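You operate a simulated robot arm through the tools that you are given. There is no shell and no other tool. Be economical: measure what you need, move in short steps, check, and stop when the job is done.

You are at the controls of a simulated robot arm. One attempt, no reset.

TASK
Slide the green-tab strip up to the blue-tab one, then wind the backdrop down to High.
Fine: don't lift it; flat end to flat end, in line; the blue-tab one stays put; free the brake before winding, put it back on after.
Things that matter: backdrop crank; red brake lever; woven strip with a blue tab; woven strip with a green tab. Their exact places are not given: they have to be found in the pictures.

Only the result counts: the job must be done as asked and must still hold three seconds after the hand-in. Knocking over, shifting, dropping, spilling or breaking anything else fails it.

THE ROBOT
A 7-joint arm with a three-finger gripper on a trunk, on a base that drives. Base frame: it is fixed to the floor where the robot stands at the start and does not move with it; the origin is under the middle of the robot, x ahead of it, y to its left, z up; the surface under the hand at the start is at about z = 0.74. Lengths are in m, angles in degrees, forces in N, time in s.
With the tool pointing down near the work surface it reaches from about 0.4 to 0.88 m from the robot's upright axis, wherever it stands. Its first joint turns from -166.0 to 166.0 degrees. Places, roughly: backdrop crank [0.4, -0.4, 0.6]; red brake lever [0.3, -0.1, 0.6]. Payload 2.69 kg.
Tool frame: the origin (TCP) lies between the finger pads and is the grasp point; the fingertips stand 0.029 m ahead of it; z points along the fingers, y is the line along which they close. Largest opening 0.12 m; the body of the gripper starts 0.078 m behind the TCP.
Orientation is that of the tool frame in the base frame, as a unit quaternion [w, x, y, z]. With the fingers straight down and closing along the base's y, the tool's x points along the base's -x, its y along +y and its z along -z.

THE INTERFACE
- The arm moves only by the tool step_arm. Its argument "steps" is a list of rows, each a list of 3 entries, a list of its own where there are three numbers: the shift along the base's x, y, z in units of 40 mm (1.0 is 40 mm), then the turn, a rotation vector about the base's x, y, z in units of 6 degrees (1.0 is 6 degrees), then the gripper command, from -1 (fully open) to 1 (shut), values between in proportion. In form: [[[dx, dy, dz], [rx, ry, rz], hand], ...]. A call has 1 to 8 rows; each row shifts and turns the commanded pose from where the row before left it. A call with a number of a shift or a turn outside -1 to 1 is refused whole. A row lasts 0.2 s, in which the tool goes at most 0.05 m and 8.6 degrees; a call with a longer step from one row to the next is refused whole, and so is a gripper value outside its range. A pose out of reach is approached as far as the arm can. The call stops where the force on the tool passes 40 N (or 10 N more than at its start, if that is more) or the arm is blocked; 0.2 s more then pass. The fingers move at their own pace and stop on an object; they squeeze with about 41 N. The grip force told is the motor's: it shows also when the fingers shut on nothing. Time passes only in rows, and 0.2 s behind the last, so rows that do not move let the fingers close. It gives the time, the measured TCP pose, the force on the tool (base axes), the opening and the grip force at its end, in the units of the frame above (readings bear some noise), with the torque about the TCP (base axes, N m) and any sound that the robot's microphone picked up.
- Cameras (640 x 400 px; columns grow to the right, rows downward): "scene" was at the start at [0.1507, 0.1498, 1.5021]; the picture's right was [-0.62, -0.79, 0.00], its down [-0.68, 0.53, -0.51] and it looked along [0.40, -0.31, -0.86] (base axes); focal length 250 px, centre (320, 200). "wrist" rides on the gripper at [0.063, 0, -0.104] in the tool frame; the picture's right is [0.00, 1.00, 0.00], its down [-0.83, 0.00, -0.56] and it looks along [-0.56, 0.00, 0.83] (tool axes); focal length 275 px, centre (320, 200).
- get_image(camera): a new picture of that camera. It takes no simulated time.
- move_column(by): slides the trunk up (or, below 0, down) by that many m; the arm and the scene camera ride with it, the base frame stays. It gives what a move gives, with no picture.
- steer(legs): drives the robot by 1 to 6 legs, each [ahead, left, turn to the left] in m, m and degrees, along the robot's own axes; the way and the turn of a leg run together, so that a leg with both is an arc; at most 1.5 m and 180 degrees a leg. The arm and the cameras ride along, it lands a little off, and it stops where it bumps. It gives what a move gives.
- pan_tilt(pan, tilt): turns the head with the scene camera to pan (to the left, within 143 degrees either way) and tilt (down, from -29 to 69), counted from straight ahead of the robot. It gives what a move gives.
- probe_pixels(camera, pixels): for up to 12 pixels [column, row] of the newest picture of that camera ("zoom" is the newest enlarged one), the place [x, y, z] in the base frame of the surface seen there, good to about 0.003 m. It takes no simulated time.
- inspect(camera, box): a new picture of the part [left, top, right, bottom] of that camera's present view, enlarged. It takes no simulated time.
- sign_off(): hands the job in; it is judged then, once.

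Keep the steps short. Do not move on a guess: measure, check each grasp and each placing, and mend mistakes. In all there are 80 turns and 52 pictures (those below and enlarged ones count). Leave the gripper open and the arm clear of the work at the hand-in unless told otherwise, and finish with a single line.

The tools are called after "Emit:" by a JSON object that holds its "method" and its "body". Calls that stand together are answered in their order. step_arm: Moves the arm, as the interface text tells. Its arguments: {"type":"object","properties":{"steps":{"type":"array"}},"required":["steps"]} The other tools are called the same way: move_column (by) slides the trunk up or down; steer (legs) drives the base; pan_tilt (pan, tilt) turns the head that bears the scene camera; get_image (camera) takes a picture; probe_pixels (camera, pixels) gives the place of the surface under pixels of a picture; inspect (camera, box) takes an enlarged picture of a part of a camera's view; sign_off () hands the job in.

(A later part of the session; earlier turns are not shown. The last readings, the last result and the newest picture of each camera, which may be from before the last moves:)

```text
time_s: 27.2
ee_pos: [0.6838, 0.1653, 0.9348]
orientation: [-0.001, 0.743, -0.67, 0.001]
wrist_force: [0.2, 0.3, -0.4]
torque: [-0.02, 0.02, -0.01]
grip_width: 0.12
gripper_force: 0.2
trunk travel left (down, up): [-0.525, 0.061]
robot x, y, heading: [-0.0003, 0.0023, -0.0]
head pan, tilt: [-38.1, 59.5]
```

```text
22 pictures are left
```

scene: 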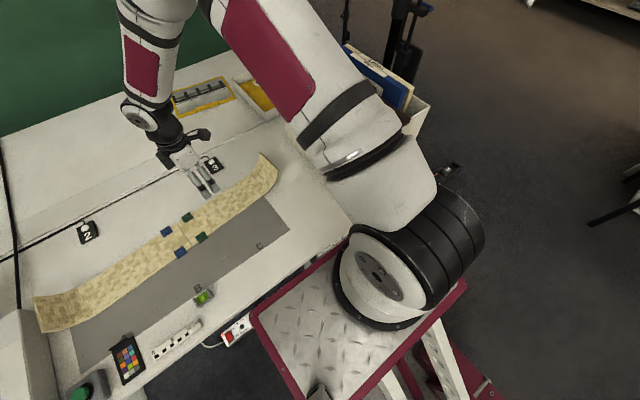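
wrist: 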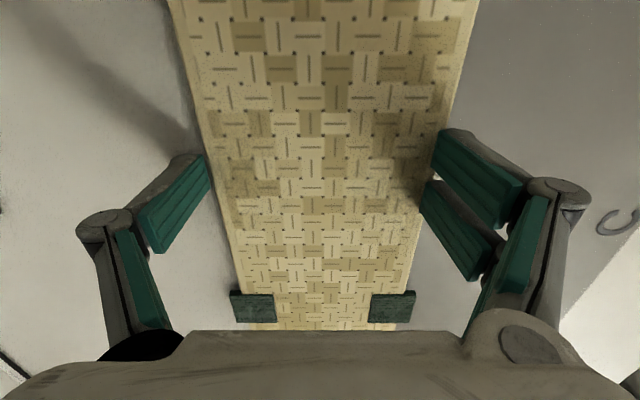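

The strips look joined and undisturbed. Next I bring the arm back up and over toward the start pose, to view the crank and brake with the wrist camera.

Emit:
{"method": "step_arm", "body": {"steps": [[[0, 0, 1], [0, 0, 0], -1], [[0, 0, 1], [0, 0, 0], -1], [[0, 0, 1], [0, 0, -1], -1], [[-0.5, -0.5, 0.8], [0, 0, -1], -1], [[-0.6, -0.9, 0.5], [0, 0, -1], -1], [[-0.6, -0.9, 0], [0, 0, -1], -1], [[-0.6, -0.9, 0], [0, 0, -1], -1], [[-0.6, -0.9, 0], [0, 0, -1], -1]]}}

Emit:
{"method": "step_arm", "body": {"steps": [[[-0.6, -0.9, 0], [0, 0, -1], -1], [[-0.6, -0.9, 0], [0, 0, -1], -1], [[-0.6, -0.9, 0], [0, 0, -1], -1], [[-0.6, -0.9, 0], [0, 0, -1], -1], [[-0.6, -0.9, 0], [0, 0, -1], -1], [[-0.6, -0.9, 0], [0, 0, -1], -1], [[-0.2, -0.9, 0], [0, 0, -1], -1], [[0, -0.9, 0], [0, 0, -1], -1]]}}

Emit:
{"method": "get_image", "body": {"camera": "wrist"}}

```text
time_s: 29.0
ee_pos: [0.5677, 0.0025, 1.1058]
orientation: [0.001, -0.499, 0.867, -0.002]
wrist_force: [0.3, 0.8, -0.3]
torque: [-0.01, 0.04, 0.01]
grip_width: 0.1197
gripper_force: 0.0
trunk travel left (down, up): [-0.525, 0.061]
robot x, y, heading: [0.0001, 0.0016, -0.0]
head pan, tilt: [-38.1, 59.5]
```

```text
time_s: 30.8
ee_pos: [0.415, -0.2879, 1.1055]
orientation: [-0.001, -0.104, 0.995, -0.002]
wrist_force: [-0.2, 0.9, 0.8]
torque: [-0.04, -0.02, 0.01]
grip_width: 0.1202
gripper_force: 0.0
trunk travel left (down, up): [-0.525, 0.061]
robot x, y, heading: [-0.0006, 0.0007, -0.3]
head pan, tilt: [-38.1, 59.5]
```

```text
21 pictures are left
```

wrist: 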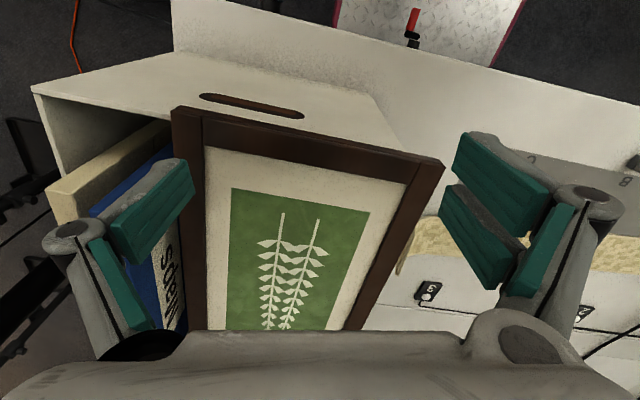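

The crank and brake are below the table's front edge, close to the robot, so I want to back off to see and reach them. First I look behind the robot for obstacles.

Emit:
{"method": "pan_tilt", "body": {"pan": 143, "tilt": 45}}

Emit:
{"method": "get_image", "body": {"camera": "scene"}}

```text
time_s: 33.5
ee_pos: [0.4149, -0.2885, 1.1059]
orientation: [0.0, -0.105, 0.994, -0.003]
wrist_force: [0.3, -0.1, 0.3]
torque: [-0.03, 0.0, 0.0]
grip_width: 0.1199
gripper_force: 0.0
trunk travel left (down, up): [-0.525, 0.061]
robot x, y, heading: [-0.0011, 0.0011, 0.1]
head pan, tilt: [143.0, 45.0]
```

```text
20 pictures are left
```

scene: 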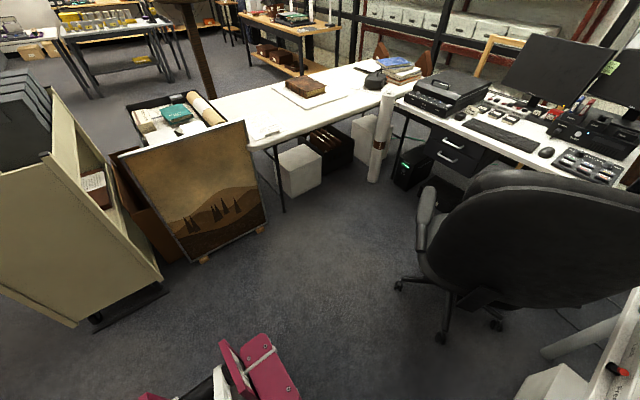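

Emit:
{"method": "probe_pixels", "body": {"camera": "scene", "pixels": [[75, 326], [195, 258], [160, 285], [5, 285], [100, 330], [260, 345], [405, 285], [440, 338]]}}

```text
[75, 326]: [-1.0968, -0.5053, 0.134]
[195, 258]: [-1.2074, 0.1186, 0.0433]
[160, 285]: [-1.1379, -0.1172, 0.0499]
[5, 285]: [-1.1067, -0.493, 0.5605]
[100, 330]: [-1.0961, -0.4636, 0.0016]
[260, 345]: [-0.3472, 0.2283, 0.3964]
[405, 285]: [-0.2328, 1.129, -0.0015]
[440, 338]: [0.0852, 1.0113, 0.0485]
```

There's nothing closer than x≈-1.1 behind. I back off 0.35 m and look at the table's front.

Emit:
{"method": "steer", "body": {"legs": [[-0.35, 0, 0]]}}

Emit:
{"method": "pan_tilt", "body": {"pan": -20, "tilt": 50}}

Emit:
{"method": "get_image", "body": {"camera": "scene"}}

```text
time_s: 35.8
ee_pos: [0.0634, -0.2895, 1.106]
orientation: [-0.001, -0.1, 0.995, -0.002]
wrist_force: [-0.2, -0.2, 0.1]
torque: [0.01, -0.01, 0.01]
grip_width: 0.1203
gripper_force: 0.0
trunk travel left (down, up): [-0.525, 0.061]
robot x, y, heading: [-0.3501, 0.0017, -0.5]
head pan, tilt: [143.0, 45.0]
```

```text
time_s: 38.3
ee_pos: [0.0623, -0.2895, 1.1055]
orientation: [0.0, -0.1, 0.995, -0.002]
wrist_force: [-0.2, 0.6, 0.1]
torque: [0.0, -0.02, 0.02]
grip_width: 0.12
gripper_force: 0.0
trunk travel left (down, up): [-0.525, 0.061]
robot x, y, heading: [-0.3501, 0.0035, -0.7]
head pan, tilt: [-20.0, 50.0]
```

```text
19 pictures are left
```

scene: 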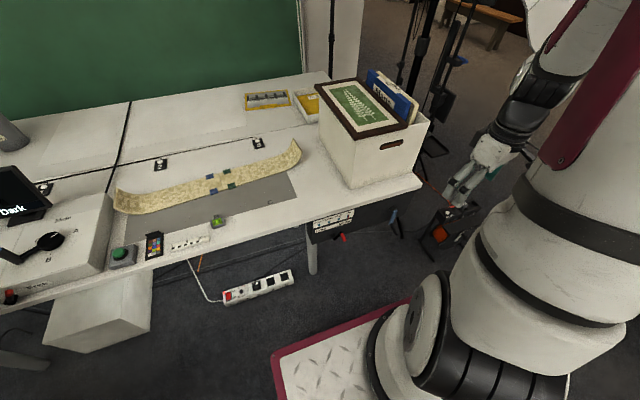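

I see a dark panel with the red lever at about (340,237) under the table front. I enlarge it.

Emit:
{"method": "inspect", "body": {"camera": "scene", "box": [295, 180, 485, 280]}}

Emit:
{"method": "probe_pixels", "body": {"camera": "scene", "pixels": [[340, 238], [333, 221], [312, 232], [395, 217], [398, 212], [440, 235], [420, 185], [310, 215]]}}

```text
3.37 times, centred on (390, 230) of scene
```

zoom: 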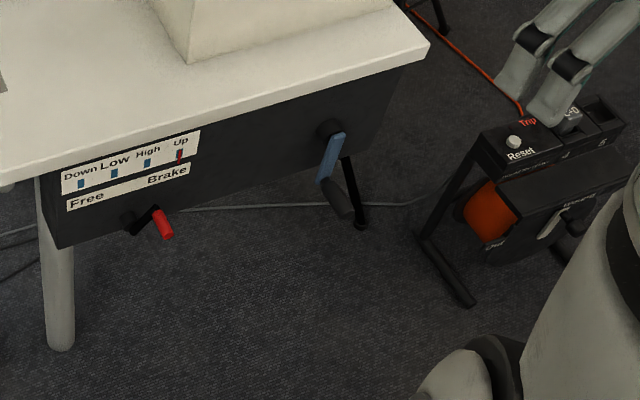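

```text
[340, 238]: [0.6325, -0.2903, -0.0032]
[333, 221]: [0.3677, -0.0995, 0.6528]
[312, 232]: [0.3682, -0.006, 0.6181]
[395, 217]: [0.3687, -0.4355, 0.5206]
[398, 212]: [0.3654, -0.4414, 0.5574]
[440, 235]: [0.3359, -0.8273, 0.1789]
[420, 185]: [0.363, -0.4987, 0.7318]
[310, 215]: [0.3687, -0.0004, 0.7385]
```

The panel at x≈0.368 faces the robot. It has the marks "Down, Low, High, Up" (Up is lit red) and "Free … Brake" above the red lever. The crank has a blue arm and a dark knob. I probe the details.

Emit:
{"method": "probe_pixels", "body": {"camera": "zoom", "pixels": [[163, 224], [157, 211], [168, 236], [150, 215], [130, 222], [328, 128], [335, 140], [325, 175], [338, 200], [330, 188], [347, 212], [344, 190]]}}

Emit:
{"method": "inspect", "body": {"camera": "scene", "box": [305, 210, 365, 260]}}

Emit:
{"method": "inspect", "body": {"camera": "scene", "box": [370, 205, 420, 255]}}

```text
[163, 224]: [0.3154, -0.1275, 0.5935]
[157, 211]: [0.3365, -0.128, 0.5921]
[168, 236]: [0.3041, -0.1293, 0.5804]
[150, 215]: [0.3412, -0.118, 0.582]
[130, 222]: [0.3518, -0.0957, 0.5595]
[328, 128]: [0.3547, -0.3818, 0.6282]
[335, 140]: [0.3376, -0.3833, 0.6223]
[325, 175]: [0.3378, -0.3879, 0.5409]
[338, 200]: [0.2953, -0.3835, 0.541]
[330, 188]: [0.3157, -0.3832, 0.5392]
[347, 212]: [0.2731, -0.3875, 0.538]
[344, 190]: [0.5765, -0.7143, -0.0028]
```

```text
8.00 times, centred on (335, 235) of scene
```

zoom: 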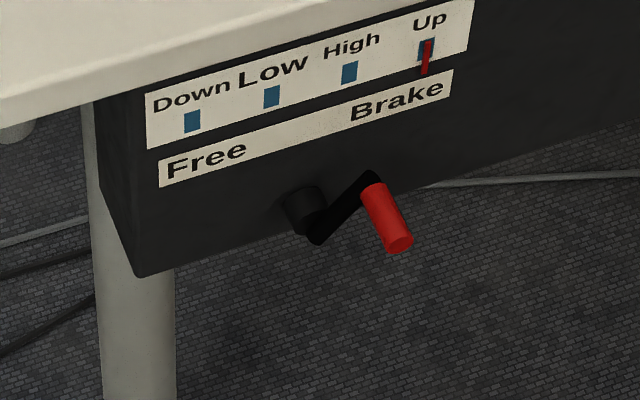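

```text
8.00 times, centred on (395, 230) of scene
```

zoom: 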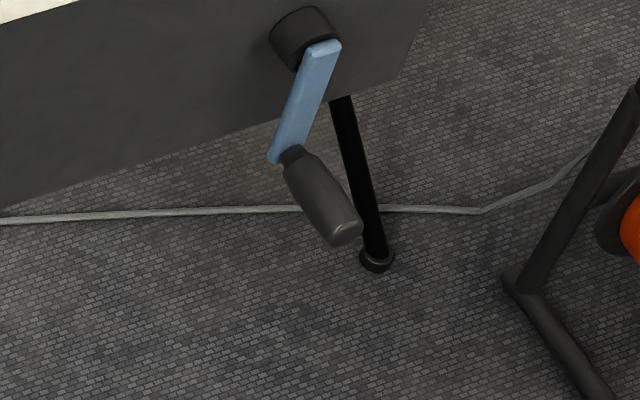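

The geometry is clear. The lever's red grip lies along x at (y≈-0.128, z≈0.59). The crank hub is at (y≈-0.382, z≈0.628), with the knob at z≈0.54 and x 0.27–0.335. I'll approach with the tool pointing forward (+x). First I lower the trunk.

Emit:
{"method": "move_column", "body": {"by": -0.3}}

Emit:
{"method": "step_arm", "body": {"steps": [[[0.5, 0, 0], [0, 0, -1], -1], [[0.5, 0, 0], [0, 0, -0.95], -1], [[0.4, 0, 0], [0, -1, 0], -1], [[0.4, 0, 0], [0, -1, 0], -1], [[0.4, 0, 0], [0, -1, 0], -1], [[0.3, 0, 0], [0, -1, 0], -1], [[0.3, 0, 0], [0, -1, 0], -1], [[0.3, 0, 0], [0, -1, 0], -1]]}}

```text
time_s: 41.3
ee_pos: [0.064, -0.2907, 0.8055]
orientation: [-0.001, -0.1, 0.995, -0.002]
wrist_force: [-0.5, 0.6, -0.2]
torque: [-0.02, 0.02, -0.01]
grip_width: 0.1199
gripper_force: 0.1
trunk travel left (down, up): [-0.225, 0.361]
robot x, y, heading: [-0.3478, 0.0014, -0.4]
head pan, tilt: [-20.0, 50.0]
```

```text
time_s: 43.1
ee_pos: [0.1879, -0.2889, 0.8058]
orientation: [0.309, 0.002, 0.951, -0.001]
wrist_force: [-0.1, 0.6, -0.9]
torque: [0.01, 0.0, -0.02]
grip_width: 0.12
gripper_force: 0.0
trunk travel left (down, up): [-0.225, 0.361]
robot x, y, heading: [-0.3529, 0.0003, -0.5]
head pan, tilt: [-20.0, 50.0]
```

Emit:
{"method": "step_arm", "body": {"steps": [[[0, 0.45, -0.6], [0, -1, 0], -1], [[0, 0.45, -0.6], [0, -1, 0], -1], [[0, 0.45, -0.6], [0, -1, 0], -1], [[0, 0.45, -0.6], [0, -1, 0], -1], [[0, 0.45, -0.6], [0, -1, 0], -1], [[0, 0.45, -0.6], [0, -1, 0], -1], [[0, 0.45, -0.6], [0, -1, 0], -1], [[0, 0.45, -0.6], [0, -1, 0], -1]]}}

Emit:
{"method": "step_arm", "body": {"steps": [[[0, 0.4, -0.6], [0, -1, 0], -1], [[0, 0, 0], [0, 0, 0], -1]]}}

Emit:
{"method": "get_image", "body": {"camera": "wrist"}}

```text
time_s: 44.9
ee_pos: [0.1869, -0.29, 0.7568]
orientation: [0.406, 0.001, 0.914, 0.001]
wrist_force: [-0.8, -0.2, 0.9]
torque: [0.02, -0.01, 0.02]
grip_width: 0.12
gripper_force: 0.1
out of reach, approached as far as the arm can: row 1, 2, 3, 4, 5, 6, 7, 8
trunk travel left (down, up): [-0.225, 0.361]
robot x, y, heading: [-0.3544, -0.0, -0.4]
head pan, tilt: [-20.0, 50.0]
```

```text
time_s: 45.5
ee_pos: [0.188, -0.2905, 0.7581]
orientation: [0.406, 0.001, 0.914, 0.0]
wrist_force: [-0.4, 0.2, 0.4]
torque: [0.01, -0.03, 0.02]
grip_width: 0.1199
gripper_force: 0.0
out of reach, approached as far as the arm can: row 1
trunk travel left (down, up): [-0.225, 0.361]
robot x, y, heading: [-0.3486, 0.0037, -0.5]
head pan, tilt: [-20.0, 50.0]
```

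```text
15 pictures are left
```

wrist: 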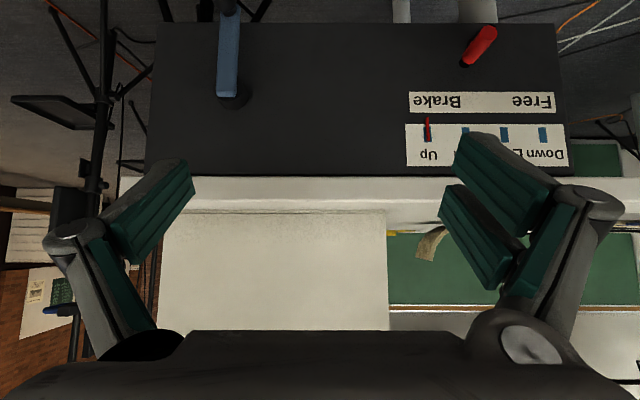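

The pose is out of reach this close to the body. I back the base off another 0.17 m (still clear of things behind), then continue.

Emit:
{"method": "steer", "body": {"legs": [[-0.17, 0, 0.4]]}}

Emit:
{"method": "step_arm", "body": {"steps": [[[0.5, 0.2, 0], [0, 0, 0], -1], [[0.5, 0.2, 0], [0, 0, 0], -1], [[0.5, 0.2, 0], [0, 0, 0], -1], [[0.5, 0.2, 0], [0, 0, 0], -1]]}}

```text
time_s: 47.0
ee_pos: [0.0179, -0.2858, 0.7577]
orientation: [0.406, -0.001, 0.914, 0.001]
wrist_force: [-0.3, -0.3, -0.5]
torque: [-0.02, 0.01, 0.0]
grip_width: 0.1204
gripper_force: 0.0
trunk travel left (down, up): [-0.225, 0.361]
robot x, y, heading: [-0.5238, 0.0014, -0.1]
head pan, tilt: [-20.0, 50.0]
```

```text
time_s: 48.0
ee_pos: [0.0992, -0.2688, 0.7566]
orientation: [0.406, -0.002, 0.914, 0.002]
wrist_force: [-0.3, -0.6, -0.4]
torque: [0.02, 0.0, 0.0]
grip_width: 0.1199
gripper_force: 0.1
out of reach, approached as far as the arm can: row 1, 2, 3
trunk travel left (down, up): [-0.225, 0.361]
robot x, y, heading: [-0.5242, 0.0027, -0.2]
head pan, tilt: [-20.0, 50.0]
```

Reach is recovering. I go on: forward to x≈0.2 first, then rotate, then lower.

Emit:
{"method": "step_arm", "body": {"steps": [[[0.7, 0.3, 0], [0, 0, 0], -1], [[0.7, 0.3, 0], [0, 0, 0], -1], [[0.6, 0.3, 0], [0, -0.5, 0], -1], [[0, 0.3, 0], [0, -1, 0], -1], [[0, 0.3, 0], [0, -1, 0], -1], [[0, 0.3, 0], [0, -1, 0], -1], [[0, 0.3, 0], [0, -1, 0], -1], [[0, 0.3, 0], [0, -1, 0], -1]]}}

```text
time_s: 49.8
ee_pos: [0.2159, -0.2115, 0.7558]
orientation: [0.648, -0.001, 0.762, 0.001]
wrist_force: [0.5, 0.1, -0.2]
torque: [0.01, 0.01, -0.02]
grip_width: 0.1199
gripper_force: 0.0
out of reach, approached as far as the arm can: row 1, 4, 5, 6, 7, 8
trunk travel left (down, up): [-0.225, 0.361]
robot x, y, heading: [-0.5248, 0.0038, -0.0]
head pan, tilt: [-20.0, 50.0]
```

Nearly level now (99°). I finish the rotation and move to y≈-0.128, z≈0.59.

Emit:
{"method": "step_arm", "body": {"steps": [[[0, 0.3, -0.5], [0, -1, 0], -1], [[0, 0.3, -0.5], [0, -0.53, 0], -1], [[0, 0.3, -0.5], [0, 0, 0], -1], [[0, 0.3, -0.5], [0, 0, 0], -1], [[0, 0.3, -0.5], [0, 0, 0], -1], [[0, 0.3, -0.5], [0, 0, 0], -1], [[0, 0.3, -0.5], [0, 0, 0], -1], [[0, 0, -0.5], [0, 0, 0], -1]]}}

Emit:
{"method": "get_image", "body": {"camera": "wrist"}}

```text
time_s: 51.6
ee_pos: [0.3218, -0.1696, 0.6329]
orientation: [0.707, -0.001, 0.708, 0.001]
wrist_force: [0.0, 0.3, 0.2]
torque: [0.01, -0.01, 0.02]
grip_width: 0.1201
gripper_force: 0.2
out of reach, approached as far as the arm can: row 1, 2, 3, 4, 5, 6, 7
trunk travel left (down, up): [-0.225, 0.361]
robot x, y, heading: [-0.5256, -0.0024, 0.0]
head pan, tilt: [-20.0, 50.0]
```

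```text
14 pictures are left
```

wrist: 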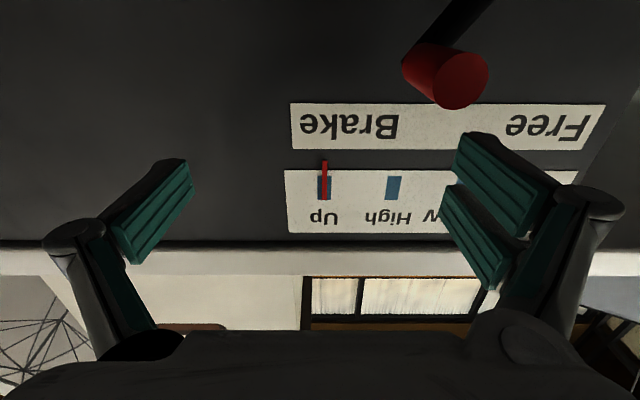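

I'm nearly at the panel (x 0.322), with no contact; x drifted because the wrist is limited with the trunk this high. I back the base off 0.07 m, then lower the trunk by 0.2 m so the forearm can stay level.

Emit:
{"method": "steer", "body": {"legs": [[-0.07, 0, 0]]}}

Emit:
{"method": "move_column", "body": {"by": -0.2}}

Emit:
{"method": "step_arm", "body": {"steps": [[[0, 0.25, 0.5], [0, 0, 0], -1], [[0, 0.25, 0.5], [0, 0, 0], -1], [[0, 0.25, 0.5], [0, 0, 0], -1], [[0, 0.25, 0.5], [0, 0, 0], -1]]}}

```text
time_s: 52.6
ee_pos: [0.2518, -0.1709, 0.6323]
orientation: [0.706, -0.001, 0.708, 0.001]
wrist_force: [-0.8, -0.1, -0.2]
torque: [0.03, -0.01, 0.02]
grip_width: 0.1197
gripper_force: 0.0
trunk travel left (down, up): [-0.225, 0.361]
robot x, y, heading: [-0.592, 0.0035, 0.1]
head pan, tilt: [-20.0, 50.0]
```

```text
time_s: 54.8
ee_pos: [0.2694, -0.1707, 0.432]
orientation: [0.705, 0.0, 0.709, 0.001]
wrist_force: [0.4, 0.1, -0.8]
torque: [0.0, 0.0, 0.0]
grip_width: 0.1203
gripper_force: 0.1
trunk travel left (down, up): [-0.025, 0.561]
robot x, y, heading: [-0.594, 0.0047, -0.2]
head pan, tilt: [-20.0, 50.0]
```

```text
time_s: 55.8
ee_pos: [0.2684, -0.1316, 0.5117]
orientation: [0.705, 0.0, 0.709, 0.001]
wrist_force: [0.3, 0.3, -0.3]
torque: [-0.01, -0.01, 0.0]
grip_width: 0.1201
gripper_force: 0.1
trunk travel left (down, up): [-0.025, 0.561]
robot x, y, heading: [-0.5903, 0.0017, -0.5]
head pan, tilt: [-20.0, 50.0]
```

The arm follows freely now. I rise to z≈0.588 in line with the lever grip, and look.

Emit:
{"method": "step_arm", "body": {"steps": [[[-0.2, 0.05, 0.6], [0, 0, 0], -1], [[0, 0.04, 0.6], [0, 0, 0], -1], [[0, 0, 0.7], [0, 0, 0], -1], [[0, 0, 0], [0, 0, 0], -1]]}}

Emit:
{"method": "get_image", "body": {"camera": "wrist"}}

Emit:
{"method": "probe_pixels", "body": {"camera": "wrist", "pixels": [[320, 150], [320, 165], [310, 160], [330, 160]]}}

```text
time_s: 56.8
ee_pos: [0.2599, -0.1285, 0.5882]
orientation: [0.705, 0.001, 0.709, 0.0]
wrist_force: [-0.9, 0.2, -0.6]
torque: [0.01, 0.0, 0.02]
grip_width: 0.12
gripper_force: 0.1
trunk travel left (down, up): [-0.025, 0.561]
robot x, y, heading: [-0.5943, -0.0016, -0.3]
head pan, tilt: [-20.0, 50.0]
```

```text
13 pictures are left
```

wrist: 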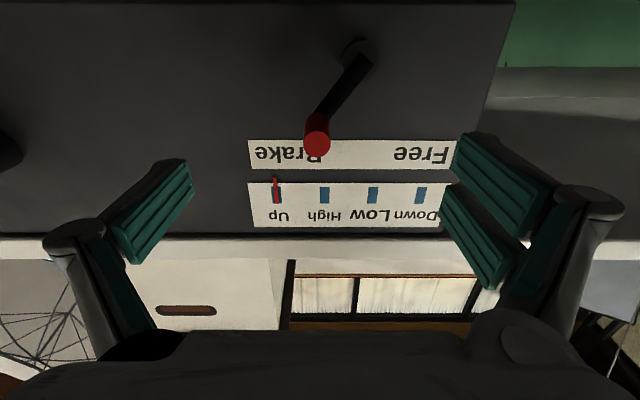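

```text
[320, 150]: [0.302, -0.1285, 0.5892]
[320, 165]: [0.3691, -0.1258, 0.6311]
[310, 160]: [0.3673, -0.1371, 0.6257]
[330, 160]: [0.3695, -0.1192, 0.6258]
```

The red grip end is at (317,143), in line with the fingers. I probe its centre, pivot and the pointer.

Emit:
{"method": "probe_pixels", "body": {"camera": "wrist", "pixels": [[317, 143], [304, 143], [330, 143], [317, 130], [317, 156], [357, 48], [362, 60], [345, 80], [275, 195], [324, 195]]}}

```text
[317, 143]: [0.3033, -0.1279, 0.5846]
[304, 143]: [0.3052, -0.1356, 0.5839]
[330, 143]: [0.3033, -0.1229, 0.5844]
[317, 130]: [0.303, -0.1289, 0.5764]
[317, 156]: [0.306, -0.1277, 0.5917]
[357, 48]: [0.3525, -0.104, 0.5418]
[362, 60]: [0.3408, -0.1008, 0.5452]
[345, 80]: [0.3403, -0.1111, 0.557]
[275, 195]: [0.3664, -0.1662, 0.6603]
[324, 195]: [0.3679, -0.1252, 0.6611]
```

The grip is centred at (y -0.128, z 0.584) with its end at x 0.303. The hub is ≈(y -0.099, z 0.544) and the arm ~0.05 long. I move in and close on it.

Emit:
{"method": "step_arm", "body": {"steps": [[[0.5, 0, -0.1], [0, 0, 0], -1], [[0.5, 0, 0], [0, 0, 0], -1], [[0, 0, 0], [0, 0, 0], 0.2], [[0, 0, 0], [0, 0, 0], 0.6], [[0, 0, 0], [0, 0, 0], 0.9], [[0, 0, 0], [0, 0, 0], 0.9], [[0, 0, 0], [0, 0, 0], 0.9]]}}

Emit:
{"method": "get_image", "body": {"camera": "wrist"}}

```text
time_s: 58.4
ee_pos: [0.3005, -0.1294, 0.5836]
orientation: [0.706, 0.0, 0.709, 0.0]
wrist_force: [1.7, -3.3, 2.2]
torque: [0.02, 0.09, -0.14]
grip_width: 0.0151
gripper_force: 40.8
trunk travel left (down, up): [-0.025, 0.561]
robot x, y, heading: [-0.5916, 0.0015, -0.1]
head pan, tilt: [-20.0, 50.0]
```

```text
12 pictures are left
```

wrist: 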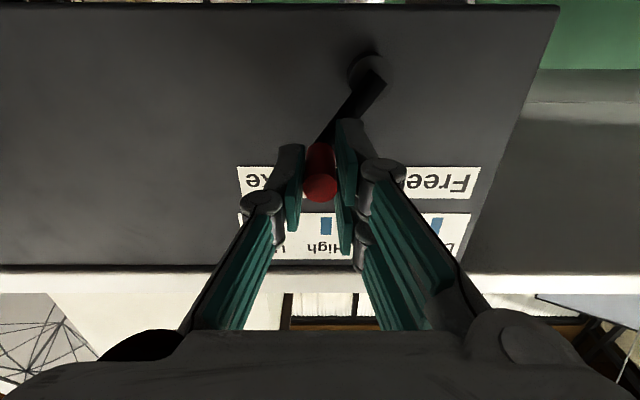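

The lever is gripped (15 mm). I swing it along its arc over the top toward "Free".

Emit:
{"method": "step_arm", "body": {"steps": [[[0, 0.227, 0.13], [0, 0, 0], 0.9], [[0, 0.249, 0.08], [0, 0, 0], 0.9], [[0, 0.26, 0.027], [0, 0, 0], 0.9], [[0, 0.26, -0.027], [0, 0, 0], 0.9]]}}

Emit:
{"method": "step_arm", "body": {"steps": [[[0, 0.249, -0.08], [0, 0, 0], 0.9], [[0, 0.227, -0.13], [0, 0, 0], 0.9]]}}

```text
time_s: 59.4
ee_pos: [0.3005, -0.1, 0.5946]
orientation: [0.704, -0.003, 0.71, 0.006]
wrist_force: [7.5, 0.1, -3.6]
torque: [-0.01, 0.24, -0.22]
grip_width: 0.0145
gripper_force: 40.5
out of reach, approached as far as the arm can: row 3, 4
trunk travel left (down, up): [-0.025, 0.561]
robot x, y, heading: [-0.5941, 0.0029, 0.0]
head pan, tilt: [-20.0, 50.0]
stopped in row 4: the force on the tool passed its limit at 44 N (the readings are from after the stop); the commanded pose is now the measured one
```

```text
time_s: 60.0
ee_pos: [0.2999, -0.0937, 0.5928]
orientation: [0.708, -0.006, 0.707, 0.011]
wrist_force: [28.2, 1.0, 12.6]
torque: [-0.12, -0.13, -0.88]
grip_width: 0.015
gripper_force: 40.6
out of reach, approached as far as the arm can: row 1, 2
trunk travel left (down, up): [-0.025, 0.561]
robot x, y, heading: [-0.5928, 0.0046, -0.4]
head pan, tilt: [-20.0, 50.0]
```

The arm hits a reach limit mid-swing and the force builds up. I release, retract, and test where the limit is.

Emit:
{"method": "step_arm", "body": {"steps": [[[0, 0, 0], [0, 0, 0], 0.3], [[0, 0, 0], [0, 0, 0], -0.2], [[0, 0, 0], [0, 0, 0], -0.2], [[-0.5, 0, 0], [0, 0, 0], -0.2], [[-0.5, 0, 0], [0, 0, 0], -0.2], [[-0.3, 0, 0], [0, 0, 0], -0.2]]}}

Emit:
{"method": "step_arm", "body": {"steps": [[[0, 0.5, 0], [0, 0, 0], -0.2], [[0, 0.5, 0], [0, 0, 0], -0.2]]}}

Emit:
{"method": "get_image", "body": {"camera": "scene"}}

```text
time_s: 61.4
ee_pos: [0.2456, -0.0941, 0.5915]
orientation: [0.705, -0.003, 0.709, 0.006]
wrist_force: [-0.8, -0.5, 0.5]
torque: [-0.02, 0.02, 0.01]
grip_width: 0.072
gripper_force: 0.0
trunk travel left (down, up): [-0.025, 0.561]
robot x, y, heading: [-0.5937, 0.0063, 0.1]
head pan, tilt: [-20.0, 50.0]
```

```text
time_s: 62.0
ee_pos: [0.248, -0.0881, 0.5902]
orientation: [0.705, -0.004, 0.709, 0.008]
wrist_force: [1.0, 0.2, -0.2]
torque: [0.01, 0.02, -0.01]
grip_width: 0.0721
gripper_force: 0.0
out of reach, approached as far as the arm can: row 1, 2
trunk travel left (down, up): [-0.025, 0.561]
robot x, y, heading: [-0.5928, 0.0006, -0.1]
head pan, tilt: [-20.0, 50.0]
```

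```text
11 pictures are left
```

scene: 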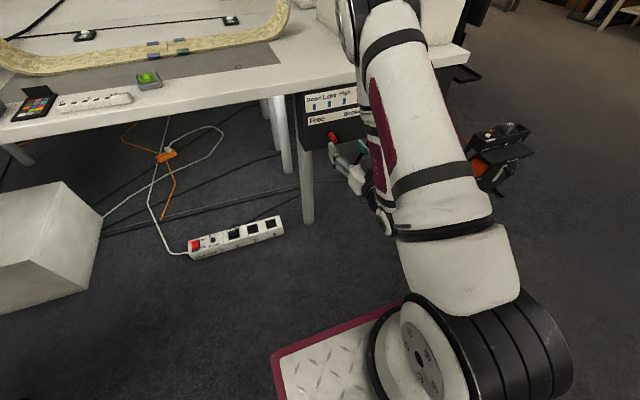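

The arm's wrist limit lies at relative y≈-0.09, so I shift the base 0.12 m to the left. The hand is retracted clear of the lever.

Emit:
{"method": "steer", "body": {"legs": [[0, 0.12, 0]]}}

Emit:
{"method": "step_arm", "body": {"steps": [[[-0.1, -0.7, 0], [0, 0, 0], -0.2], [[0, -0.7, 0], [0, 0, 0], -0.2], [[0, -0.7, 0], [0, 0, 0], -0.2], [[0, -0.7, 0], [0, 0, 0], -0.2], [[0, -0.3, 0], [0, 0, -0.1], -0.2], [[0, 0, 0], [0, 0, 0], -0.2]]}}

Emit:
{"method": "get_image", "body": {"camera": "wrist"}}

```text
time_s: 63.2
ee_pos: [0.2482, 0.0315, 0.5896]
orientation: [0.705, -0.005, 0.709, 0.009]
wrist_force: [-0.1, -0.2, -0.5]
torque: [0.01, -0.02, -0.02]
grip_width: 0.0718
gripper_force: 0.0
trunk travel left (down, up): [-0.025, 0.561]
robot x, y, heading: [-0.5911, 0.1196, -0.3]
head pan, tilt: [-20.0, 50.0]
```

```text
time_s: 64.6
ee_pos: [0.2448, -0.0937, 0.5894]
orientation: [0.705, 0.0, 0.709, 0.004]
wrist_force: [-0.6, 1.0, -0.3]
torque: [-0.03, 0.0, 0.01]
grip_width: 0.0717
gripper_force: 0.0
trunk travel left (down, up): [-0.025, 0.561]
robot x, y, heading: [-0.5896, 0.1217, -0.4]
head pan, tilt: [-20.0, 50.0]
```

```text
10 pictures are left
```

wrist: 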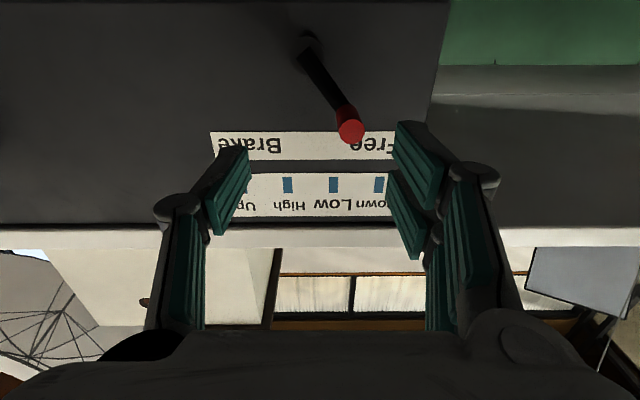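

The lever has tipped over to the "Free" side by itself. I check its position.

Emit:
{"method": "probe_pixels", "body": {"camera": "wrist", "pixels": [[350, 131], [307, 45], [310, 55], [287, 185], [333, 185], [378, 185]]}}

```text
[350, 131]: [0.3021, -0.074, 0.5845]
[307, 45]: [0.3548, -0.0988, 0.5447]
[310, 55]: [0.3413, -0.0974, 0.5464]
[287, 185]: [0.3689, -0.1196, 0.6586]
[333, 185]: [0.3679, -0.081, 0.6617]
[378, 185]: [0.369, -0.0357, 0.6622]
```

It's at about 32° to the Free side. To make sure it is on its stop I grip it again and nudge it further.

Emit:
{"method": "step_arm", "body": {"steps": [[[0, 0.5, -0.12], [0, 0, 0], -0.2], [[0.7, 0, 0], [0, 0, 0], -0.2], [[0.68, 0, 0], [0, 0, 0], -0.2], [[0, 0, 0], [0, 0, 0], 0.5], [[0, 0, 0], [0, 0, 0], 0.9], [[0, 0, 0], [0, 0, 0], 0.9]]}}

Emit:
{"method": "step_arm", "body": {"steps": [[[0, 0.1, -0.06], [0, 0, 0], 0.9], [[0, 0.1, -0.07], [0, 0, 0], 0.9]]}}

```text
time_s: 66.0
ee_pos: [0.2988, -0.0736, 0.5844]
orientation: [0.704, -0.001, 0.71, 0.006]
wrist_force: [3.9, 0.9, 0.8]
torque: [0.12, 0.12, -0.07]
grip_width: 0.0149
gripper_force: 41.0
trunk travel left (down, up): [-0.025, 0.561]
robot x, y, heading: [-0.5894, 0.1226, -0.4]
head pan, tilt: [-20.0, 50.0]
```

```text
time_s: 66.7
ee_pos: [0.3001, -0.0727, 0.5836]
orientation: [0.709, 0.002, 0.705, -0.005]
wrist_force: [-3.3, -1.6, 6.8]
torque: [0.12, -0.11, -0.03]
grip_width: 0.0147
gripper_force: 40.4
trunk travel left (down, up): [-0.025, 0.561]
robot x, y, heading: [-0.5921, 0.1215, -0.1]
head pan, tilt: [-20.0, 50.0]
stopped in row 2: the force on the tool passed its limit at 42 N (the readings are from after the stop); the commanded pose is now the measured one
```

It's on the stop: the force rises and there's no motion. I release, retract, and move over to the crank knob (y≈-0.385, z≈0.54).

Emit:
{"method": "step_arm", "body": {"steps": [[[0, 0, 0], [0, 0, 0], 0.3], [[0, 0, 0], [0, 0, 0], -0.2], [[0, 0, 0], [0, 0, 0], -0.2], [[-0.7, 0, 0], [0, 0, 0], -0.2], [[-0.8, 0, 0], [0, 0, 0], -0.2], [[-0.6, 0, 0], [0, 0, 0], -0.2], [[0, -0.8, -0.2], [0, 0, 0], -0.2], [[0, -0.8, -0.2], [0, 0, 0], -0.2]]}}

Emit:
{"method": "step_arm", "body": {"steps": [[[0, -1, -0.2], [0, 0, 0], -0.2], [[0, -1, -0.2], [0, 0, 0], -0.2], [[0, -1, -0.2], [0, 0, 0], -0.2], [[0, -1, 0], [0, 0, 0], -0.2], [[0, -1, 0], [0, 0, 0], -0.2], [[0, -1, 0], [0, 0, 0], -0.2], [[0, 0, 0], [0, 0, 0], -0.2]]}}

Emit:
{"method": "get_image", "body": {"camera": "wrist"}}

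```text
time_s: 68.5
ee_pos: [0.2193, -0.1333, 0.5689]
orientation: [0.708, 0.001, 0.706, -0.002]
wrist_force: [0.0, -0.3, -0.4]
torque: [0.03, -0.02, 0.0]
grip_width: 0.0719
gripper_force: 0.0
out of reach, approached as far as the arm can: row 6
trunk travel left (down, up): [-0.025, 0.561]
robot x, y, heading: [-0.5903, 0.1187, -0.2]
head pan, tilt: [-20.0, 50.0]
```

```text
time_s: 70.1
ee_pos: [0.2172, -0.377, 0.5441]
orientation: [0.708, 0.002, 0.706, -0.003]
wrist_force: [1.0, -0.1, -0.1]
torque: [0.02, 0.01, 0.01]
grip_width: 0.0717
gripper_force: 0.0
trunk travel left (down, up): [-0.025, 0.561]
robot x, y, heading: [-0.591, 0.1186, -0.2]
head pan, tilt: [-20.0, 50.0]
```

```text
9 pictures are left
```

wrist: 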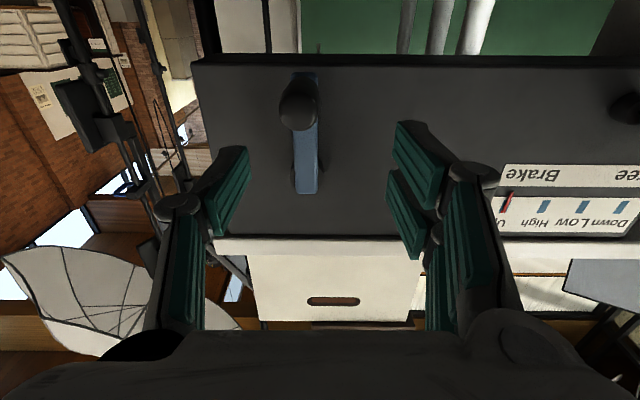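

I have a fine view: the knob end is at (298,108), and the red pointer at (507,203) is on "Up". I probe them.

Emit:
{"method": "probe_pixels", "body": {"camera": "wrist", "pixels": [[298, 110], [282, 110], [314, 110], [298, 95], [298, 125], [306, 180], [306, 160], [507, 203], [544, 206], [582, 207]]}}

```text
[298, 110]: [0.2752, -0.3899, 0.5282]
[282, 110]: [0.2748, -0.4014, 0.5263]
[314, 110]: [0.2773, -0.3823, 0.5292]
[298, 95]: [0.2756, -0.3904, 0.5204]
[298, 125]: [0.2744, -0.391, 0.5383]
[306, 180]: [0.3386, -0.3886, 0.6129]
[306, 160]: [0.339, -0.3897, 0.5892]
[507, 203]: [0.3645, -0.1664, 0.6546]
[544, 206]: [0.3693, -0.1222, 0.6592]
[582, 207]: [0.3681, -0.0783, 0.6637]
```

The knob centre is (y -0.390, z 0.529) and the pivot ≈(y -0.387, z 0.617), r≈0.088. To keep the orbit within reach I shift the base 0.1 m to the right and re-aim. The hand stays retracted from the knob.

Emit:
{"method": "steer", "body": {"legs": [[0, -0.1, 0]]}}

Emit:
{"method": "step_arm", "body": {"steps": [[[0, 0.7, -0.13], [0, 0, 0], -0.2], [[0, 0.7, -0.13], [0, 0, 0], -0.2], [[0, 0.7, -0.1], [0, 0, 0], -0.2], [[0, 0, 0], [0, 0, 0], -0.2]]}}

```text
time_s: 71.3
ee_pos: [0.2158, -0.4791, 0.5442]
orientation: [0.709, 0.0, 0.706, -0.003]
wrist_force: [-1.1, -1.2, -0.8]
torque: [0.0, 0.03, -0.04]
grip_width: 0.072
gripper_force: 0.0
trunk travel left (down, up): [-0.025, 0.561]
robot x, y, heading: [-0.5946, 0.0208, -0.1]
head pan, tilt: [-20.0, 50.0]
```

```text
time_s: 72.3
ee_pos: [0.2189, -0.3937, 0.5301]
orientation: [0.708, 0.001, 0.706, -0.003]
wrist_force: [-0.7, -0.1, -0.5]
torque: [0.04, -0.01, -0.02]
grip_width: 0.0721
gripper_force: 0.1
trunk travel left (down, up): [-0.025, 0.561]
robot x, y, heading: [-0.5942, 0.0184, -0.2]
head pan, tilt: [-20.0, 50.0]
```

I move in over the knob (+75 mm in x, +3 mm in y) and close.

Emit:
{"method": "step_arm", "body": {"steps": [[[0.5, 0.08, 0], [0, 0, 0], -0.2], [[0.7, 0, 0], [0, 0, 0], -0.2], [[0.65, 0, 0], [0, 0, 0], -0.2], [[0, 0, 0], [0, 0, 0], 0.3], [[0, 0, 0], [0, 0, 0], 0.8], [[0, 0, 0], [0, 0, 0], 0.8], [[0, 0, 0], [0, 0, 0], 0.8]]}}

```text
time_s: 73.9
ee_pos: [0.2908, -0.3926, 0.5295]
orientation: [0.708, 0.002, 0.706, -0.003]
wrist_force: [5.8, -6.6, -2.2]
torque: [-0.01, 0.16, -0.23]
grip_width: 0.0241
gripper_force: 44.8
trunk travel left (down, up): [-0.025, 0.561]
robot x, y, heading: [-0.5922, 0.0201, -0.5]
head pan, tilt: [-20.0, 50.0]
```

The knob is gripped (24 mm). I try the first 30° with the knob going left (+y), clockwise as seen from the robot.

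Emit:
{"method": "step_arm", "body": {"steps": [[[0, 0.29, 0.02], [0, 0, 0], 0.8], [[0, 0.28, 0.055], [0, 0, 0], 0.8], [[0, 0.275, 0.095], [0, 0, 0], 0.8], [[0, 0.255, 0.125], [0, 0, 0], 0.8]]}}

Emit:
{"method": "get_image", "body": {"camera": "wrist"}}

```text
time_s: 74.3
ee_pos: [0.2912, -0.3909, 0.5308]
orientation: [0.707, 0.003, 0.707, -0.011]
wrist_force: [12.7, -8.0, -7.4]
torque: [-0.01, 0.31, -0.27]
grip_width: 0.0245
gripper_force: 45.3
trunk travel left (down, up): [-0.025, 0.561]
robot x, y, heading: [-0.5935, 0.0154, -0.0]
head pan, tilt: [-20.0, 50.0]
stopped in row 1: the force on the tool passed its limit at 51 N (the readings are from after the stop); the commanded pose is now the measured one
```

```text
8 pictures are left
```

wrist: 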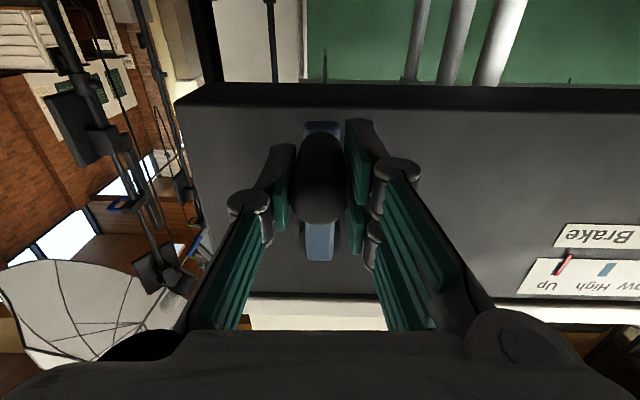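

That way is blocked hard (the Up stop). The pointer is visible at (563,263) for watching. I try the other way, with the knob going right (-y).

Emit:
{"method": "step_arm", "body": {"steps": [[[0, -0.25, 0.02], [0, 0, 0], 0.8], [[0, -0.28, 0.055], [0, 0, 0], 0.8], [[0, -0.275, 0.095], [0, 0, 0], 0.8], [[0, -0.255, 0.125], [0, 0, 0], 0.8]]}}

```text
time_s: 75.3
ee_pos: [0.291, -0.4338, 0.5418]
orientation: [0.707, 0.004, 0.707, -0.009]
wrist_force: [11.8, -7.5, -16.8]
torque: [-0.03, 0.49, -0.18]
grip_width: 0.0243
gripper_force: 45.3
trunk travel left (down, up): [-0.025, 0.561]
robot x, y, heading: [-0.5934, 0.0187, -0.3]
head pan, tilt: [-20.0, 50.0]
```

It turns. I continue along the circle from 30° to 90° in 10° rows.

Emit:
{"method": "step_arm", "body": {"steps": [[[0, -0.3125, 0.219], [0, 0, 0], 0.8], [[0, -0.27, 0.27], [0, 0, 0], 0.8], [[0, -0.219, 0.3125], [0, 0, 0], 0.8], [[0, -0.161, 0.346], [0, 0, 0], 0.8], [[0, -0.099, 0.368], [0, 0, 0], 0.8], [[0, -0.033, 0.38], [0, 0, 0], 0.8]]}}

Emit:
{"method": "get_image", "body": {"camera": "wrist"}}

```text
time_s: 76.7
ee_pos: [0.2908, -0.4766, 0.6206]
orientation: [0.709, 0.002, 0.706, -0.008]
wrist_force: [0.5, 3.6, -0.7]
torque: [0.0, -0.26, 0.19]
grip_width: 0.0241
gripper_force: 45.2
trunk travel left (down, up): [-0.025, 0.561]
robot x, y, heading: [-0.5906, 0.0178, -0.1]
head pan, tilt: [-20.0, 50.0]
```

```text
7 pictures are left
```

wrist: 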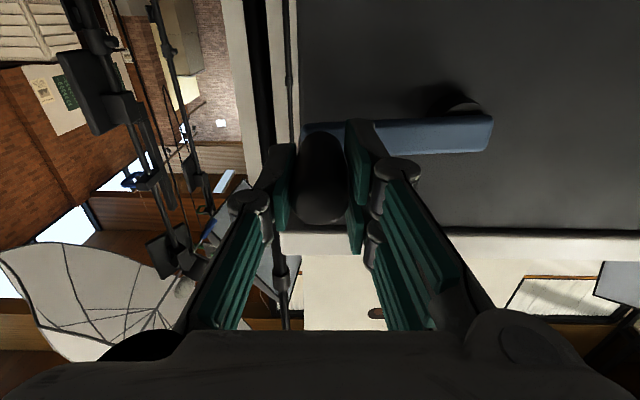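

The crank is now at 90°. I check the pointer on the scale with the scene camera.

Emit:
{"method": "inspect", "body": {"camera": "scene", "box": [270, 70, 390, 160]}}

```text
4.44 times, centred on (330, 115) of scene
```

zoom: 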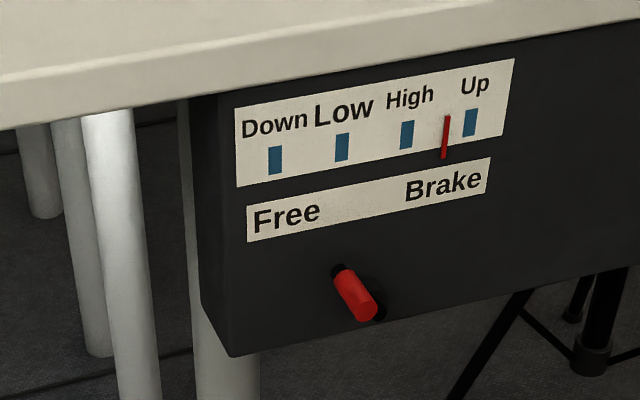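

The pointer has travelled ~24 of the 63 px between Up (470) and High (407) for ~92°, so about 240° in all. I continue the circle from 92° to about 172°.

Emit:
{"method": "step_arm", "body": {"steps": [[[0, 0.033, 0.36], [0, 0, 0], 0.8], [[0, 0.099, 0.368], [0, 0, 0], 0.8], [[0, 0.161, 0.346], [0, 0, 0], 0.8], [[0, 0.219, 0.3125], [0, 0, 0], 0.8], [[0, 0.27, 0.27], [0, 0, 0], 0.8], [[0, 0.3125, 0.219], [0, 0, 0], 0.8], [[0, 0.346, 0.161], [0, 0, 0], 0.8], [[0, 0.368, 0.099], [0, 0, 0], 0.8]]}}

```text
time_s: 78.5
ee_pos: [0.2898, -0.4054, 0.6994]
orientation: [0.704, 0.006, 0.71, -0.009]
wrist_force: [-3.0, 4.4, -36.4]
torque: [0.01, 0.62, 0.25]
grip_width: 0.0244
gripper_force: 45.2
trunk travel left (down, up): [-0.025, 0.561]
robot x, y, heading: [-0.5919, 0.015, -0.5]
head pan, tilt: [-20.0, 50.0]
```

The forces show I'm running ~3 mm high: the true pivot is ≈(y -0.391, z 0.615), r≈0.0857. I correct that and continue to ~215°.

Emit:
{"method": "step_arm", "body": {"steps": [[[0, 0.372, -0.05], [0, 0, 0], 0.8], [[0, 0.372, -0.04], [0, 0, 0], 0.8], [[0, 0.36, -0.097], [0, 0, 0], 0.8], [[0, 0.338, -0.158], [0, 0, 0], 0.8], [[0, 0.16, -0.1], [0, 0, 0], 0.8]]}}

Emit:
{"method": "inspect", "body": {"camera": "scene", "box": [270, 70, 390, 160]}}

```text
time_s: 79.7
ee_pos: [0.2916, -0.3419, 0.6863]
orientation: [0.706, 0.005, 0.708, -0.011]
wrist_force: [18.3, -19.4, -25.1]
torque: [-0.03, 0.71, -0.51]
grip_width: 0.0243
gripper_force: 45.5
trunk travel left (down, up): [-0.025, 0.561]
robot x, y, heading: [-0.5904, 0.0152, -0.4]
head pan, tilt: [-20.0, 50.0]
```

```text
4.44 times, centred on (330, 115) of scene
```

zoom: 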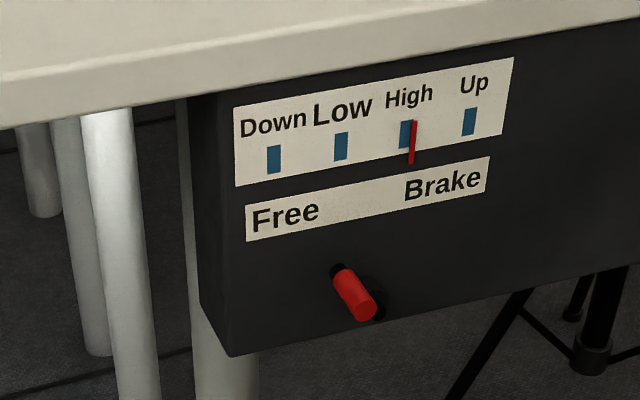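

The pointer (~412 after parallax) is ~7 px short of High (405), with the crank at ≈215°. About 25° more is needed. I continue to ≈240°.

Emit:
{"method": "step_arm", "body": {"steps": [[[0, 0.22, -0.25], [0, 0, 0], 0.8], [[0, 0.2, -0.234], [0, 0, 0], 0.8], [[0, 0.17, -0.26], [0, 0, 0], 0.8], [[0, 0, 0], [0, 0, 0], 0.8]]}}

Emit:
{"method": "inspect", "body": {"camera": "scene", "box": [310, 75, 370, 120]}}

```text
time_s: 80.7
ee_pos: [0.2896, -0.3164, 0.6582]
orientation: [0.708, 0.003, 0.706, -0.009]
wrist_force: [16.1, -12.5, -6.3]
torque: [0.0, -0.68, -0.28]
grip_width: 0.0245
gripper_force: 44.9
trunk travel left (down, up): [-0.025, 0.561]
robot x, y, heading: [-0.589, 0.0168, -0.0]
head pan, tilt: [-20.0, 50.0]
```

```text
8.89 times, centred on (340, 98) of scene
```

zoom: 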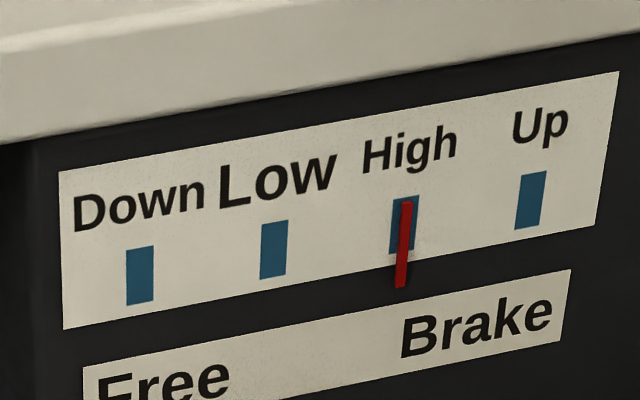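

The pointer is on High. I release the knob, back out, and check it stays.

Emit:
{"method": "step_arm", "body": {"steps": [[[0, 0, 0], [0, 0, 0], 0.5], [[0, 0, 0], [0, 0, 0], 0.2], [[0, 0, 0], [0, 0, 0], -0.2], [[0, 0, 0], [0, 0, 0], -0.2], [[-0.7, 0, 0], [0, 0, 0], -0.2], [[-0.7, 0, 0], [0, 0, 0], -0.2], [[-0.5, 0, 0], [0, 0, 0], -0.2]]}}

Emit:
{"method": "steer", "body": {"legs": [[0, 0.1, 0]]}}

```text
time_s: 82.3
ee_pos: [0.2125, -0.3163, 0.6566]
orientation: [0.708, 0.003, 0.706, -0.009]
wrist_force: [-0.7, 0.1, 0.4]
torque: [-0.02, 0.02, -0.04]
grip_width: 0.0718
gripper_force: 0.0
trunk travel left (down, up): [-0.025, 0.561]
robot x, y, heading: [-0.5975, 0.0194, 0.2]
head pan, tilt: [-20.0, 50.0]
```

```text
time_s: 83.4
ee_pos: [0.2151, -0.2144, 0.6566]
orientation: [0.708, 0.004, 0.707, -0.009]
wrist_force: [0.9, 0.6, 0.3]
torque: [0.01, 0.0, 0.0]
grip_width: 0.072
gripper_force: 0.0
trunk travel left (down, up): [-0.025, 0.561]
robot x, y, heading: [-0.5908, 0.1188, -0.2]
head pan, tilt: [-20.0, 50.0]
```

Now to the lever grip at (y -0.0735, z 0.584): align first, then go in and close.

Emit:
{"method": "step_arm", "body": {"steps": [[[0, 0.6, -0.3], [0, 0, 0], -0.2], [[0, 0.6, -0.3], [0, 0, 0], -0.2], [[0, 0.6, -0.3], [0, 0, 0], -0.2], [[0, 0.6, -0.3], [0, 0, 0], -0.2], [[0, 0.6, -0.3], [0, 0, 0], -0.2], [[0, 0.525, -0.31], [0, 0, 0], -0.2], [[0, 0, 0], [0, 0, 0], -0.2]]}}

Emit:
{"method": "get_image", "body": {"camera": "wrist"}}

```text
time_s: 85.0
ee_pos: [0.2179, -0.0752, 0.5861]
orientation: [0.706, 0.004, 0.708, -0.009]
wrist_force: [0.1, -0.2, -0.3]
torque: [0.01, -0.01, -0.02]
grip_width: 0.0719
gripper_force: 0.0
out of reach, approached as far as the arm can: row 6
trunk travel left (down, up): [-0.025, 0.561]
robot x, y, heading: [-0.5939, 0.1159, -0.0]
head pan, tilt: [-20.0, 50.0]
```

```text
3 pictures are left
```

wrist: 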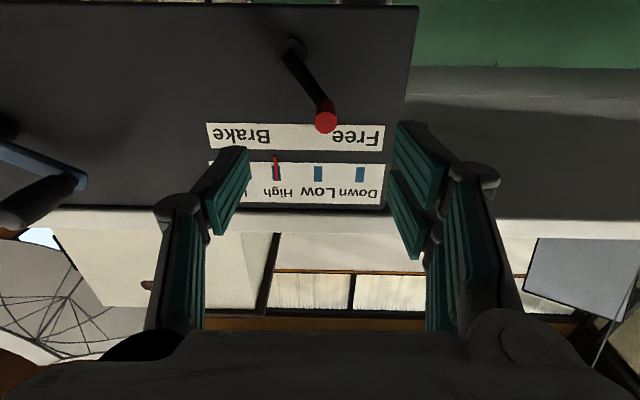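

The pointer holds at High (276,172) and the lever is in line. I go in, grip, and swing it back over the top to Brake.

Emit:
{"method": "step_arm", "body": {"steps": [[[0.7, 0.03, -0.04], [0, 0, 0], -0.2], [[0.7, 0, 0], [0, 0, 0], -0.2], [[0.62, 0, 0], [0, 0, 0], -0.2], [[0, 0, 0], [0, 0, 0], 0.5], [[0, 0, 0], [0, 0, 0], 0.9], [[0, 0, 0], [0, 0, 0], 0.9]]}}

Emit:
{"method": "step_arm", "body": {"steps": [[[0, -0.225, 0.11], [0, 0, 0], 0.9], [[0, -0.243, 0.06], [0, 0, 0], 0.9], [[0, -0.25, 0.01], [0, 0, 0], 0.9], [[0, -0.247, -0.045], [0, 0, 0], 0.9], [[0, -0.233, -0.093], [0, 0, 0], 0.9], [[0, -0.16, -0.1], [0, 0, 0], 0.9]]}}

```text
time_s: 86.4
ee_pos: [0.2988, -0.0741, 0.5855]
orientation: [0.708, 0.003, 0.706, -0.009]
wrist_force: [4.1, -1.0, 0.2]
torque: [-0.08, 0.18, 0.13]
grip_width: 0.0143
gripper_force: 40.5
trunk travel left (down, up): [-0.025, 0.561]
robot x, y, heading: [-0.5913, 0.1203, -0.4]
head pan, tilt: [-20.0, 50.0]
```

```text
time_s: 87.8
ee_pos: [0.2995, -0.1308, 0.5845]
orientation: [0.709, 0.002, 0.705, -0.012]
wrist_force: [8.7, -5.2, 21.0]
torque: [-0.12, -0.58, -0.07]
grip_width: 0.0147
gripper_force: 41.4
trunk travel left (down, up): [-0.025, 0.561]
robot x, y, heading: [-0.5909, 0.1166, -0.3]
head pan, tilt: [-20.0, 50.0]
```

It's back at the original brake position and pressing on the stop. I release, back out, and verify with a picture.

Emit:
{"method": "step_arm", "body": {"steps": [[[0, 0, 0], [0, 0, 0], 0.4], [[0, 0, 0], [0, 0, 0], -0.2], [[0, 0, 0], [0, 0, 0], -0.5], [[-0.7, 0, 0], [0, 0, 0], -0.5], [[-0.8, 0, 0], [0, 0, 0], -0.5], [[-0.5, 0, 0], [0, 0, 0], -0.5]]}}

Emit:
{"method": "get_image", "body": {"camera": "wrist"}}

Emit:
{"method": "probe_pixels", "body": {"camera": "wrist", "pixels": [[318, 120], [314, 115], [322, 125], [318, 110]]}}

```text
time_s: 89.2
ee_pos: [0.2178, -0.1292, 0.581]
orientation: [0.708, 0.003, 0.707, -0.009]
wrist_force: [-0.1, 0.3, 0.6]
torque: [-0.02, 0.01, -0.01]
grip_width: 0.0898
gripper_force: 0.1
trunk travel left (down, up): [-0.025, 0.561]
robot x, y, heading: [-0.5929, 0.1147, -0.0]
head pan, tilt: [-20.0, 50.0]
```

```text
2 pictures are left
```

wrist: 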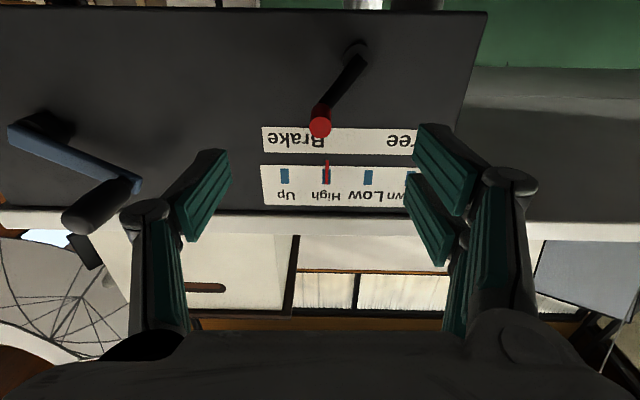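

```text
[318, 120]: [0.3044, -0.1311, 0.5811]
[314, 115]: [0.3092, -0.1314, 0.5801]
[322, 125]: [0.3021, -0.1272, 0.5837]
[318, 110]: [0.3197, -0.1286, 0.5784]
```

The lever is on Brake and the pointer centred on High. I open fully and check the strips once more.

Emit:
{"method": "step_arm", "body": {"steps": [[[0, 0, -0.3], [0, 0, 0], -1], [[0, 0, -0.3], [0, 0, 0], -1], [[0, 0, 0], [0, 0, 0], -1]]}}

Emit:
{"method": "pan_tilt", "body": {"pan": -5, "tilt": 35}}

Emit:
{"method": "get_image", "body": {"camera": "scene"}}

```text
time_s: 90.0
ee_pos: [0.2184, -0.129, 0.5585]
orientation: [0.708, 0.003, 0.706, -0.01]
wrist_force: [0.5, -0.8, 0.4]
torque: [0.02, 0.02, -0.03]
grip_width: 0.12
gripper_force: 0.1
trunk travel left (down, up): [-0.025, 0.561]
robot x, y, heading: [-0.5914, 0.1168, -0.0]
head pan, tilt: [-20.0, 50.0]
```

```text
time_s: 90.8
ee_pos: [0.2192, -0.129, 0.5598]
orientation: [0.708, 0.003, 0.706, -0.01]
wrist_force: [0.0, 0.7, 0.1]
torque: [0.01, 0.03, -0.01]
grip_width: 0.1199
gripper_force: 0.0
trunk travel left (down, up): [-0.025, 0.561]
robot x, y, heading: [-0.5919, 0.1221, -0.3]
head pan, tilt: [-5.0, 35.0]
```

```text
1 pictures are left
```

scene: 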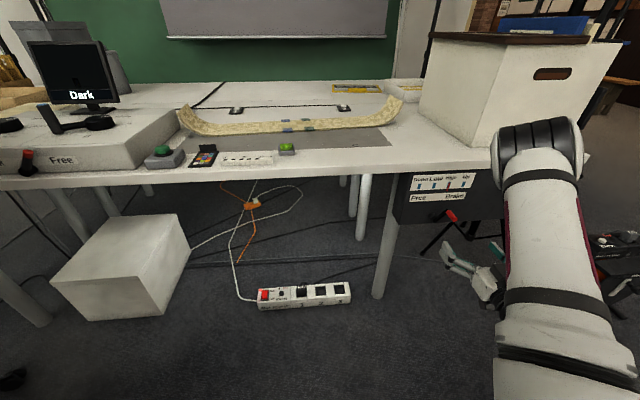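

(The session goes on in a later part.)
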